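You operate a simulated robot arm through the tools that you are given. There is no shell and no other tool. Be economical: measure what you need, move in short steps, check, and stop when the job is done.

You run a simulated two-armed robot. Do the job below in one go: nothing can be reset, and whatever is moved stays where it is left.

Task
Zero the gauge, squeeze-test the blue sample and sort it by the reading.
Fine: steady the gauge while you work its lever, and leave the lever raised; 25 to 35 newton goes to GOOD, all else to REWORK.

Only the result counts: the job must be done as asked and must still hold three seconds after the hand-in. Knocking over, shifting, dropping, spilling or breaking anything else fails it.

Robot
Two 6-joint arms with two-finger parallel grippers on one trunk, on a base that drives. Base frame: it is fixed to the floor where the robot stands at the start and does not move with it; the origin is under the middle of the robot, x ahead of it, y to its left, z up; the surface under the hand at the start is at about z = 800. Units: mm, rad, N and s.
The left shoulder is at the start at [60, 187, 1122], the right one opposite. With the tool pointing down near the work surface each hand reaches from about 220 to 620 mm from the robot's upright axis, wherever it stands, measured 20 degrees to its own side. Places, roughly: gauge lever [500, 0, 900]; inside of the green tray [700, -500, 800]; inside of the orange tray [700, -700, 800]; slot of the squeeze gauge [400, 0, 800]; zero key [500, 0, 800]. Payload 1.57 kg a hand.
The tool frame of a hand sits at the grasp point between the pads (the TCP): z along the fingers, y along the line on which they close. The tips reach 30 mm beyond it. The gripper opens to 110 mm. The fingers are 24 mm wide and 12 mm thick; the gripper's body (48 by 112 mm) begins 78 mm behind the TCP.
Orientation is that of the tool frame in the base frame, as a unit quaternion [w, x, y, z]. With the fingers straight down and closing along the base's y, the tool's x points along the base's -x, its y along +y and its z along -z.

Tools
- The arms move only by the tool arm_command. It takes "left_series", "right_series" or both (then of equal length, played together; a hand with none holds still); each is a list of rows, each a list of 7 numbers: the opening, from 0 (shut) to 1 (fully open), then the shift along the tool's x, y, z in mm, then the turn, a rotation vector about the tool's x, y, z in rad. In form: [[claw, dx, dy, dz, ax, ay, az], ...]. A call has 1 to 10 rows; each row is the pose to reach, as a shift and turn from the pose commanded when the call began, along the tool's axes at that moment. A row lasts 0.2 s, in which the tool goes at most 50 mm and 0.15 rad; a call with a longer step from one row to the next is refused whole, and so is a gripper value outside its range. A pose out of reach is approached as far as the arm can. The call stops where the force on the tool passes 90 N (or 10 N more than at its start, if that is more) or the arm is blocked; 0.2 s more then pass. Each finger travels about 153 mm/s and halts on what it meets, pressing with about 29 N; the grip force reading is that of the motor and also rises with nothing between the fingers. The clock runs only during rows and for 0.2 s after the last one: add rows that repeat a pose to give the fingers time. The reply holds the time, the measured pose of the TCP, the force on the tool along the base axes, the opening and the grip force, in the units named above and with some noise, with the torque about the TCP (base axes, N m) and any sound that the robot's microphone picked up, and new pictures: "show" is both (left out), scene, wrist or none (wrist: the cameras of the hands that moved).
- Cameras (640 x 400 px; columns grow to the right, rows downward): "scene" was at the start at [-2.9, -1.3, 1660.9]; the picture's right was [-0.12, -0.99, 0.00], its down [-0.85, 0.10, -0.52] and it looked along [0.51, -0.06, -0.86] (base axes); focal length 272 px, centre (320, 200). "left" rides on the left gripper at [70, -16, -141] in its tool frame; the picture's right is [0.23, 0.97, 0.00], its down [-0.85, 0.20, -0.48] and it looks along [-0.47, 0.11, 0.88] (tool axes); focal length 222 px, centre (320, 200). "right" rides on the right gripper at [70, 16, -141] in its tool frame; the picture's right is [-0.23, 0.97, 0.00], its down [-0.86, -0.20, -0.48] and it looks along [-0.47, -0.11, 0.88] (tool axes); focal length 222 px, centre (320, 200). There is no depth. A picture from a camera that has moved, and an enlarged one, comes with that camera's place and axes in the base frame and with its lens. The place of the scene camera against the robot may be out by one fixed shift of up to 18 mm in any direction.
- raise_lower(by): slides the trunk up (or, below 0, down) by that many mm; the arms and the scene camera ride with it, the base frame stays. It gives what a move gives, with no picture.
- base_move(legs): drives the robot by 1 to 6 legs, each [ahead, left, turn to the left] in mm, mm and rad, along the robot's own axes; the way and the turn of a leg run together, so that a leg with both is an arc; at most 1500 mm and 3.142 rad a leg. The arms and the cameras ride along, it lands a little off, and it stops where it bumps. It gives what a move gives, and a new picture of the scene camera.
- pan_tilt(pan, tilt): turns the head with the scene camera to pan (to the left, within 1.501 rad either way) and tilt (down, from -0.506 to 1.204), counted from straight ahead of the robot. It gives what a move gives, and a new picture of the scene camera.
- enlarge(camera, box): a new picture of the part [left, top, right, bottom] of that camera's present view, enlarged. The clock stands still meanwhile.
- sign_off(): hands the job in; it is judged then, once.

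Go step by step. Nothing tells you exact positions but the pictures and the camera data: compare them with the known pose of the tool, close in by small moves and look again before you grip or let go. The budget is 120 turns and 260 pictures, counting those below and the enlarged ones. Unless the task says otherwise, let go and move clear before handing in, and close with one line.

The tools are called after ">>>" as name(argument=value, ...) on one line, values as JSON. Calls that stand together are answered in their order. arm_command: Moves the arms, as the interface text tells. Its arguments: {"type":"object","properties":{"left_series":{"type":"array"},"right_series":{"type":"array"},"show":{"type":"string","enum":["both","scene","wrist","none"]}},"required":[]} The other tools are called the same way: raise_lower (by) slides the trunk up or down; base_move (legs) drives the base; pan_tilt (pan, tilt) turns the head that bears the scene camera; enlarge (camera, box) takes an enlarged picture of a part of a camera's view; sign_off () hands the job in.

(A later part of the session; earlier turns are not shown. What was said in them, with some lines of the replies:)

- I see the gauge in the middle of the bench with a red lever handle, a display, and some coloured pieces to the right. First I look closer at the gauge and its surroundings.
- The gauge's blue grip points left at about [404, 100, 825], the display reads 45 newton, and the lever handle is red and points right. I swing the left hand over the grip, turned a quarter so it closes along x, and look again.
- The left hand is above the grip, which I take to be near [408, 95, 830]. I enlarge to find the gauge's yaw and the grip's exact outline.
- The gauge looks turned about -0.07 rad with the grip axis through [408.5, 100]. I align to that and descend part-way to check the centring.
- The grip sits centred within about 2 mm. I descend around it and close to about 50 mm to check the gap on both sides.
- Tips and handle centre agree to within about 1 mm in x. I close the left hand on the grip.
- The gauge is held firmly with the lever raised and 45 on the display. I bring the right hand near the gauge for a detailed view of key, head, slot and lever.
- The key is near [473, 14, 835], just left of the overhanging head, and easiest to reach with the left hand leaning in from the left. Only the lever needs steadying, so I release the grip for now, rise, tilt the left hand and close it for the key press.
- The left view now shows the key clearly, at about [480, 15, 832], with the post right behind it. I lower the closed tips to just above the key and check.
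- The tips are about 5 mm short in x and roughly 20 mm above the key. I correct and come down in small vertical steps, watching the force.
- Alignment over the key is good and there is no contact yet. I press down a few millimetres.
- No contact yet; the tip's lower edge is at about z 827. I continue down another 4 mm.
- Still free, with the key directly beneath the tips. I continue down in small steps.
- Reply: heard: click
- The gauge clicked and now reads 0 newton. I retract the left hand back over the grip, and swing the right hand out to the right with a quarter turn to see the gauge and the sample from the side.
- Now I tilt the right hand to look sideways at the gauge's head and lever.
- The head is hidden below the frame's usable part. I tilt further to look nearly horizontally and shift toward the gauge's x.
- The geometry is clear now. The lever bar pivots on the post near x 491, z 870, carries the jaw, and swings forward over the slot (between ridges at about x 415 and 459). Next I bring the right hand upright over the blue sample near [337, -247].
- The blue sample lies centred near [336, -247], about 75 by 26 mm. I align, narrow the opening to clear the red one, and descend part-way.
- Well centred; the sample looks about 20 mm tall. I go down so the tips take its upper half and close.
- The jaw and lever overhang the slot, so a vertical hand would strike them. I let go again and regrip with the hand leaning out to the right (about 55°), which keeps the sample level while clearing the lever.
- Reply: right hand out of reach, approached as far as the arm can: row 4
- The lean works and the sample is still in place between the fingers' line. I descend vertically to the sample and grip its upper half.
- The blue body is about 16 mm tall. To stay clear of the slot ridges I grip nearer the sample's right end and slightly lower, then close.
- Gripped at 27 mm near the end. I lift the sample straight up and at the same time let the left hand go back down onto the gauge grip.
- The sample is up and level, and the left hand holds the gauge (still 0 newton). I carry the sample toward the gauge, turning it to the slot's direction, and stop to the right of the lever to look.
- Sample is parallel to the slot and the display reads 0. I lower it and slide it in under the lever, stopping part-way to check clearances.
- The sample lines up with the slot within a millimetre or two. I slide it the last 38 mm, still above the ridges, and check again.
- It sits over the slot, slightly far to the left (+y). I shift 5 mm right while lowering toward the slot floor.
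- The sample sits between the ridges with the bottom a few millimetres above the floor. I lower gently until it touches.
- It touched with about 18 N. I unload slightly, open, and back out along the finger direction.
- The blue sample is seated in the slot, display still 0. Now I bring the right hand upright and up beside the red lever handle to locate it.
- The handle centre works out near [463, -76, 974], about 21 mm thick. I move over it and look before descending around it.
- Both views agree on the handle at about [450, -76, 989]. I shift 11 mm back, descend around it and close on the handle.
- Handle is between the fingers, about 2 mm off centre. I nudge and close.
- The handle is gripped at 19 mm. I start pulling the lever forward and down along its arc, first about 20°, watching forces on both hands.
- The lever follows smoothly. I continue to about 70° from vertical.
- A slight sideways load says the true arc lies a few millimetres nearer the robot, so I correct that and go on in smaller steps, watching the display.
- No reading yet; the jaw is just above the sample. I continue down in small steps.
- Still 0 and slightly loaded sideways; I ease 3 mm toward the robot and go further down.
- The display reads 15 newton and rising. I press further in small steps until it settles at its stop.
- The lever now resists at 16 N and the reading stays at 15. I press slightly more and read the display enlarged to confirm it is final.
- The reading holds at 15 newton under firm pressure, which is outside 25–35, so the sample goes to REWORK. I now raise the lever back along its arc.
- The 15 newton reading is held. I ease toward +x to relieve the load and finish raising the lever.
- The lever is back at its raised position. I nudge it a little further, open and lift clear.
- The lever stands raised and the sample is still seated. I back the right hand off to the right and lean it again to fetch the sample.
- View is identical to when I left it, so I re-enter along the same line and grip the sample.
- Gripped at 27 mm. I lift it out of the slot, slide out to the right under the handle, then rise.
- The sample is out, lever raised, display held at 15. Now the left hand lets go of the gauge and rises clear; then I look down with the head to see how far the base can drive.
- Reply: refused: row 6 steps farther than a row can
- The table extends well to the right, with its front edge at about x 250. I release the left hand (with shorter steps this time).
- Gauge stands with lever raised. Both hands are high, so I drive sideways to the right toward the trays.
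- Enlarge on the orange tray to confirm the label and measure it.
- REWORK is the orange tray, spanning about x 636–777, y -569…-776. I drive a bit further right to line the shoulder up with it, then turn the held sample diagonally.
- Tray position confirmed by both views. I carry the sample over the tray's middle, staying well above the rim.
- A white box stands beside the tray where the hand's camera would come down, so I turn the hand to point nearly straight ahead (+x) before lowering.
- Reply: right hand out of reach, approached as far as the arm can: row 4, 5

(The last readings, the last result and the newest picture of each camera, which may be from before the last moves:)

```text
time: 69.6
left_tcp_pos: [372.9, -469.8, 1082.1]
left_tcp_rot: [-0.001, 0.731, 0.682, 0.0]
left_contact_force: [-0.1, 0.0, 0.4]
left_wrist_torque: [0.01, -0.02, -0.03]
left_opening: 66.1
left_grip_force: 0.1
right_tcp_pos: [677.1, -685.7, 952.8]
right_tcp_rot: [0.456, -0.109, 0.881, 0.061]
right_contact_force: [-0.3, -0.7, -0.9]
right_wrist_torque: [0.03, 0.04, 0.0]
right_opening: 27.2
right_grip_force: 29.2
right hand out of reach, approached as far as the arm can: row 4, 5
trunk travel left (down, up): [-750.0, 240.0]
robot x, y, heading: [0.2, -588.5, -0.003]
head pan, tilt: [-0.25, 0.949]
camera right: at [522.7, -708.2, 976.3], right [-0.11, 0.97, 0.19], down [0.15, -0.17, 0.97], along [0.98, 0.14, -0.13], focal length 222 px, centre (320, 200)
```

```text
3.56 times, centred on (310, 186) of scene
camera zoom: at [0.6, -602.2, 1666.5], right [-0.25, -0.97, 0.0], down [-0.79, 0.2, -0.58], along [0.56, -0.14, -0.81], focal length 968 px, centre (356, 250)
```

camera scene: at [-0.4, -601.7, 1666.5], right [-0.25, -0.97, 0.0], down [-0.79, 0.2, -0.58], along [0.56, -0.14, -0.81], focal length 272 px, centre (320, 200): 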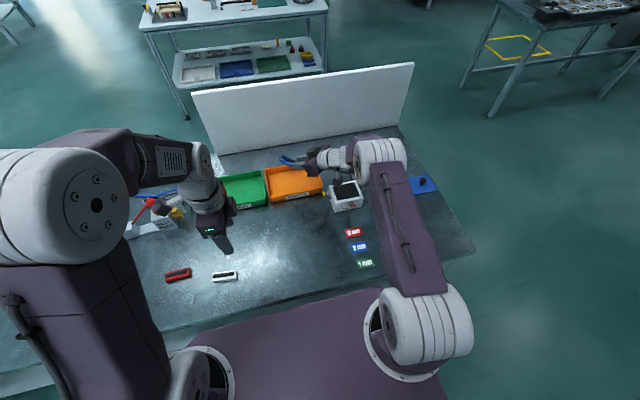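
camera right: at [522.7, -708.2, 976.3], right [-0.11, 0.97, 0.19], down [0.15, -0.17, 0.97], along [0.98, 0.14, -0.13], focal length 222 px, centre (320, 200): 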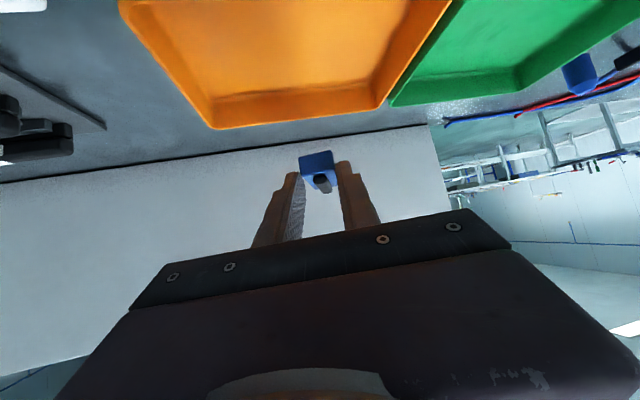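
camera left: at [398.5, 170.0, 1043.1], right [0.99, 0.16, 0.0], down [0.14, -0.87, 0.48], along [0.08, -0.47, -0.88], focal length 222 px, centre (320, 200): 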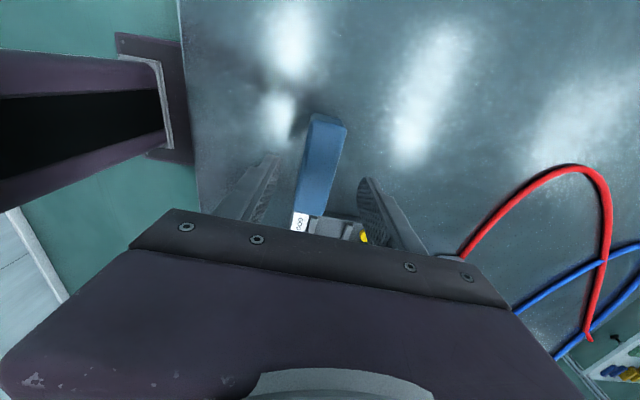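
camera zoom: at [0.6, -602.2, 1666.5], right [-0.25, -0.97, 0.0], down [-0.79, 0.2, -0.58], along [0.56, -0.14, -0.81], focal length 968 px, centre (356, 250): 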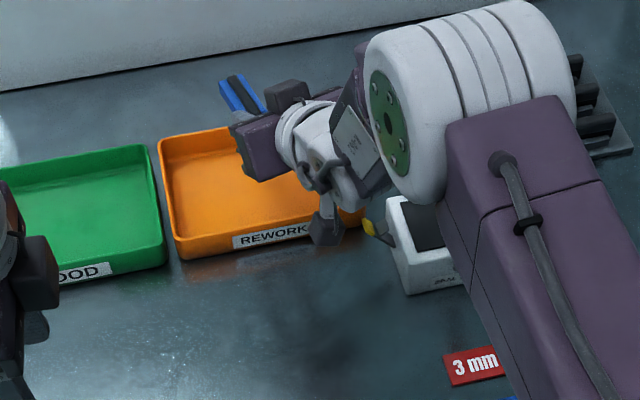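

The sample is over the tray's middle with the hand clear of the box. The arm is near its reach limit, so I lower with the trunk instead.

>>> raise_lower(by=-80)

>>> enlarge(camera="scene", box=[220, 110, 400, 242])

>>> enlarge(camera="right", box=[0, 0, 640, 250])

```text
time: 70.8
left_tcp_pos: [372.6, -470.5, 1002.3]
left_tcp_rot: [0.0, 0.731, 0.683, 0.0]
left_contact_force: [0.6, 0.0, -1.1]
left_wrist_torque: [0.04, 0.01, 0.03]
left_opening: 65.8
left_grip_force: 0.1
right_tcp_pos: [676.6, -684.7, 873.0]
right_tcp_rot: [0.456, -0.109, 0.881, 0.06]
right_contact_force: [0.5, -0.5, -1.0]
right_wrist_torque: [0.0, 0.01, 0.02]
right_opening: 27.3
right_grip_force: 29.6
trunk travel left (down, up): [-670.0, 320.0]
robot x, y, heading: [0.1, -590.0, 0.006]
head pan, tilt: [-0.25, 0.949]
```

```text
3.03 times, centred on (310, 176) of scene
camera zoom: at [0.4, -601.5, 1586.5], right [-0.25, -0.97, 0.0], down [-0.79, 0.2, -0.58], along [0.56, -0.14, -0.81], focal length 825 px, centre (350, 273)
```

zoom: 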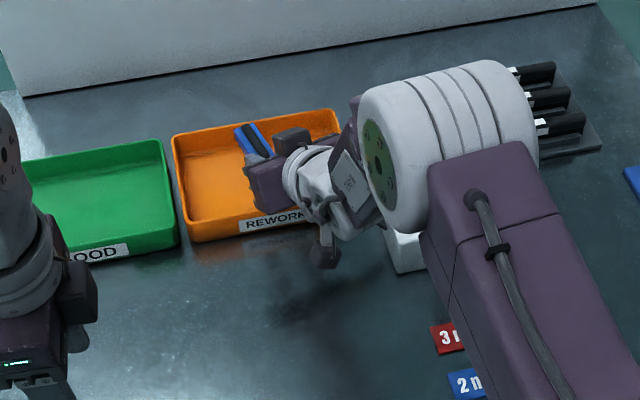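

```text
1.00 times, centred on (320, 125) of right (not enlarged: the box is as wide or as high as the picture)
camera zoom: at [522.8, -708.0, 896.5], right [-0.11, 0.97, 0.19], down [0.15, -0.17, 0.97], along [0.98, 0.14, -0.13], focal length 222 px, centre (320, 275)
```

zoom: 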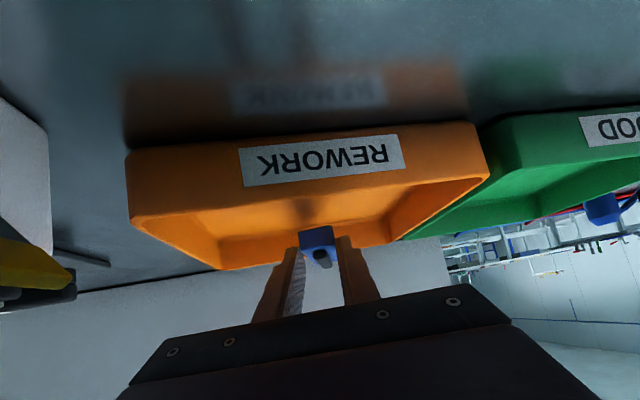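

Sample is over the inside of the REWORK tray with clearance all around. I lower another 28 mm.

>>> raise_lower(by=-28)

>>> enlarge(camera="right", box=[160, 20, 480, 220])

>>> enlarge(camera="scene", box=[220, 110, 400, 242])

```text
time: 71.5
left_tcp_pos: [373.1, -469.3, 973.6]
left_tcp_rot: [0.0, 0.731, 0.683, 0.0]
left_contact_force: [0.8, 0.1, -0.5]
left_wrist_torque: [0.0, 0.02, 0.0]
left_opening: 66.2
left_grip_force: 0.0
right_tcp_pos: [677.4, -683.4, 844.3]
right_tcp_rot: [0.456, -0.11, 0.881, 0.061]
right_contact_force: [-0.6, 0.7, 0.3]
right_wrist_torque: [-0.02, 0.03, -0.01]
right_opening: 27.2
right_grip_force: 29.2
trunk travel left (down, up): [-642.0, 348.0]
robot x, y, heading: [2.3, -593.5, 0.002]
head pan, tilt: [-0.25, 0.949]
```

```text
2.00 times, centred on (320, 120) of right
camera zoom: at [522.6, -707.9, 868.5], right [-0.11, 0.97, 0.19], down [0.15, -0.17, 0.97], along [0.98, 0.14, -0.13], focal length 444 px, centre (320, 360)
```

zoom: 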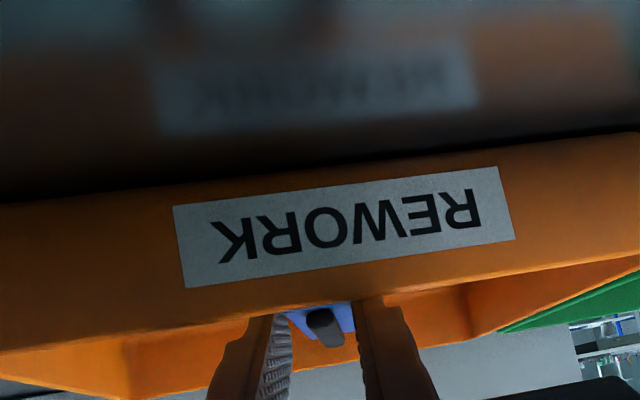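

```text
3.03 times, centred on (310, 176) of scene
camera zoom: at [0.2, -601.5, 1558.5], right [-0.25, -0.97, 0.0], down [-0.79, 0.2, -0.58], along [0.56, -0.14, -0.81], focal length 825 px, centre (350, 273)
```

zoom: 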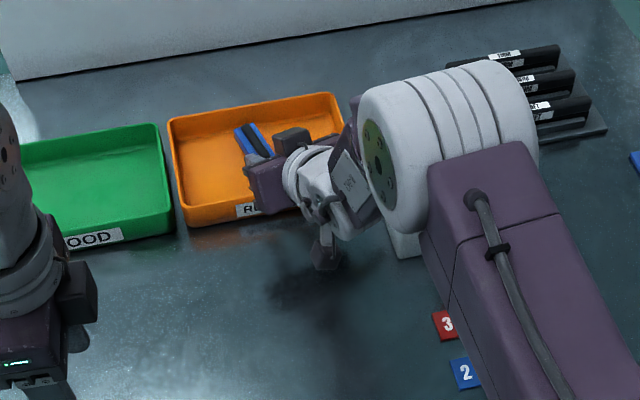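

Still free. I lower in small amounts until it touches the tray floor.

>>> raise_lower(by=-4)

>>> raise_lower(by=-2)

```text
time: 72.0
left_tcp_pos: [372.0, -468.7, 969.5]
left_tcp_rot: [0.0, 0.731, 0.683, 0.0]
left_contact_force: [0.6, -0.7, 0.1]
left_wrist_torque: [-0.01, 0.02, 0.01]
left_opening: 66.0
left_grip_force: 0.0
right_tcp_pos: [677.9, -685.1, 839.6]
right_tcp_rot: [0.456, -0.109, 0.881, 0.061]
right_contact_force: [-0.3, 0.0, -0.5]
right_wrist_torque: [-0.01, -0.01, 0.04]
right_opening: 27.0
right_grip_force: 28.9
trunk travel left (down, up): [-638.0, 352.0]
robot x, y, heading: [1.5, -588.4, -0.001]
head pan, tilt: [-0.25, 0.949]
```

```text
time: 72.5
left_tcp_pos: [371.8, -468.7, 968.1]
left_tcp_rot: [0.001, 0.731, 0.683, 0.001]
left_contact_force: [-0.3, -0.8, 0.8]
left_wrist_torque: [-0.01, 0.0, 0.02]
left_opening: 65.9
left_grip_force: 0.1
right_tcp_pos: [677.3, -684.7, 839.3]
right_tcp_rot: [0.458, -0.109, 0.88, 0.06]
right_contact_force: [-0.4, 0.5, 2.0]
right_wrist_torque: [-0.08, -0.05, -0.03]
right_opening: 27.0
right_grip_force: 28.8
trunk travel left (down, up): [-636.0, 354.0]
robot x, y, heading: [2.2, -592.6, 0.004]
head pan, tilt: [-0.25, 0.949]
```

The sample just touched the tray floor. I open the hand gently and rise straight up with the trunk.

>>> arm_command(right_series=[[0.3, 0, 0, 0, 0, 0, 0], [0.42, 0, 0, 0, 0, 0, 0], [0.42, 0, 0, 0, 0, 0, 0]], show="none")

>>> raise_lower(by=130)

>>> enlarge(camera="right", box=[100, 0, 500, 250])

>>> enlarge(camera="scene", box=[220, 110, 400, 242])

```text
time: 73.3
left_tcp_pos: [372.7, -469.4, 967.7]
left_tcp_rot: [-0.001, 0.73, 0.683, 0.001]
left_contact_force: [0.1, -1.4, -0.5]
left_wrist_torque: [0.0, 0.03, -0.04]
left_opening: 65.8
left_grip_force: 0.0
right_tcp_pos: [678.5, -685.0, 838.8]
right_tcp_rot: [0.457, -0.11, 0.881, 0.061]
right_contact_force: [-1.2, -0.6, -0.6]
right_wrist_torque: [-0.02, -0.03, 0.04]
right_opening: 46.3
right_grip_force: 0.1
trunk travel left (down, up): [-636.0, 354.0]
robot x, y, heading: [-3.7, -588.7, -0.001]
head pan, tilt: [-0.25, 0.949]
```

```text
time: 74.9
left_tcp_pos: [371.3, -469.9, 1097.3]
left_tcp_rot: [0.001, 0.731, 0.683, -0.001]
left_contact_force: [0.3, -0.1, -0.3]
left_wrist_torque: [-0.01, -0.05, 0.01]
left_opening: 66.0
left_grip_force: 0.2
right_tcp_pos: [677.7, -683.5, 968.8]
right_tcp_rot: [0.457, -0.11, 0.881, 0.061]
right_contact_force: [-0.1, 0.1, 0.2]
right_wrist_torque: [-0.04, -0.01, 0.0]
right_opening: 46.2
right_grip_force: 0.1
trunk travel left (down, up): [-766.0, 224.0]
robot x, y, heading: [2.5, -591.4, 0.002]
head pan, tilt: [-0.25, 0.949]
```

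```text
1.60 times, centred on (300, 125) of right
camera zoom: at [522.8, -708.0, 992.3], right [-0.11, 0.97, 0.19], down [0.15, -0.17, 0.97], along [0.98, 0.14, -0.13], focal length 355 px, centre (352, 320)
```

zoom: 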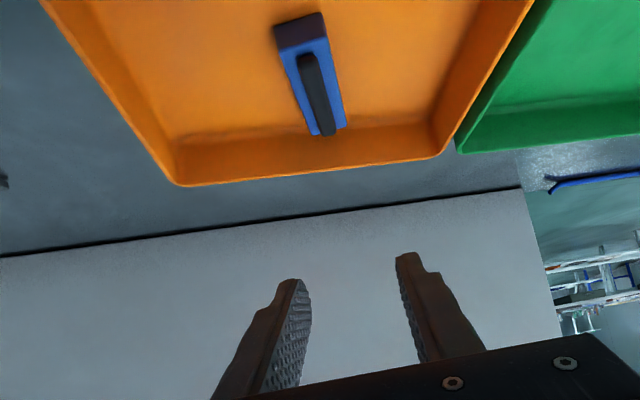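

```text
3.03 times, centred on (310, 176) of scene
camera zoom: at [0.5, -601.5, 1682.5], right [-0.25, -0.97, 0.0], down [-0.79, 0.2, -0.58], along [0.56, -0.14, -0.81], focal length 825 px, centre (350, 273)
```

zoom: 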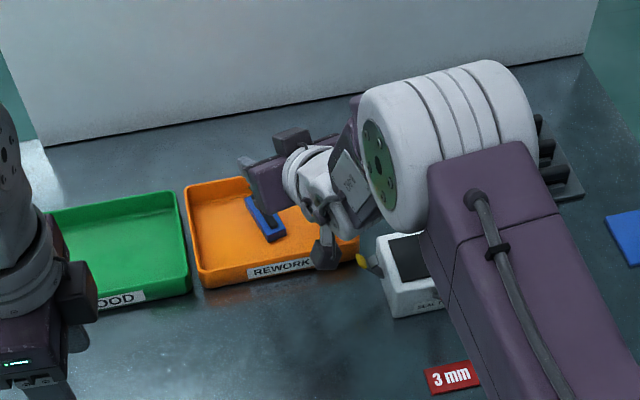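

The sample lies flat inside the REWORK tray and the hand is clear. A last look back at the gauge to confirm the lever is still raised.

>>> pan_tilt(pan=0.75, tilt=0.85)

>>> enlarge(camera="scene", box=[200, 100, 440, 300])

```text
time: 76.2
left_tcp_pos: [372.4, -469.2, 1097.8]
left_tcp_rot: [0.0, 0.731, 0.682, 0.0]
left_contact_force: [-0.3, -0.1, 0.3]
left_wrist_torque: [-0.01, -0.02, 0.0]
left_opening: 66.0
left_grip_force: 0.0
right_tcp_pos: [678.0, -684.2, 968.2]
right_tcp_rot: [0.456, -0.11, 0.881, 0.061]
right_contact_force: [0.7, 0.5, -0.2]
right_wrist_torque: [0.0, -0.02, 0.01]
right_opening: 46.2
right_grip_force: 0.0
trunk travel left (down, up): [-766.0, 224.0]
robot x, y, heading: [1.4, -589.2, 0.002]
head pan, tilt: [0.75, 0.85]
camera scene: at [-12.8, -530.3, 1690.0], right [0.68, -0.73, 0.0], down [-0.55, -0.51, -0.66], along [0.48, 0.45, -0.75], focal length 272 px, centre (320, 200)
```

scene: 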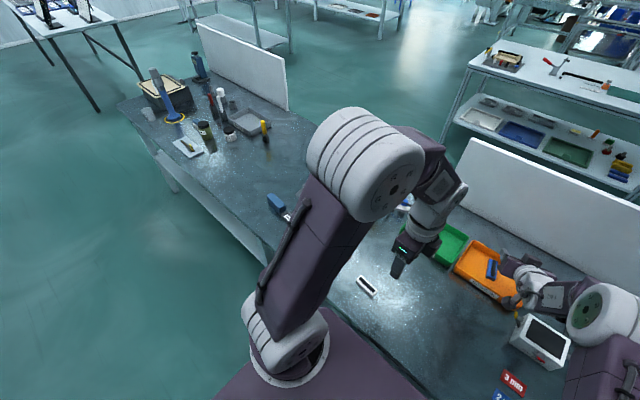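

```text
2.00 times, centred on (320, 200) of scene
camera zoom: at [-12.8, -530.3, 1690.0], right [0.68, -0.73, 0.0], down [-0.55, -0.51, -0.66], along [0.48, 0.45, -0.75], focal length 544 px, centre (320, 200)
```

zoom: 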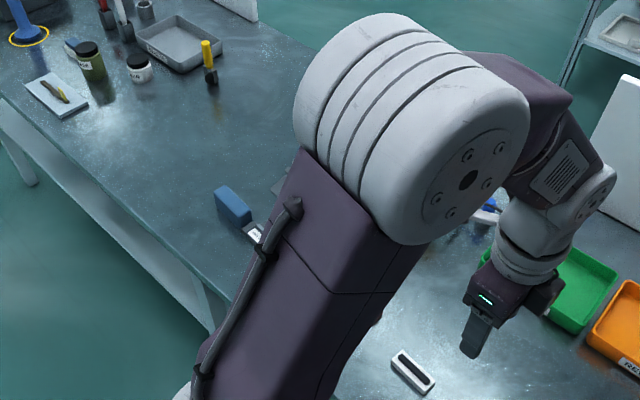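

The left arm hides the gauge from here. In the views taken well after I let go, the lever was still raised and nothing has been near it since. The sample is in the tray and both hands are empty and clear, so I hand in.

>>> sign_off()

```text
The job is handed in.
```

I zeroed the gauge and squeeze-tested the blue sample. It read 15 newton, outside 25–35, so it is in the orange REWORK tray; the gauge was steadied while the lever was worked and the lever left raised, though the left arm hid the gauge in my last look.
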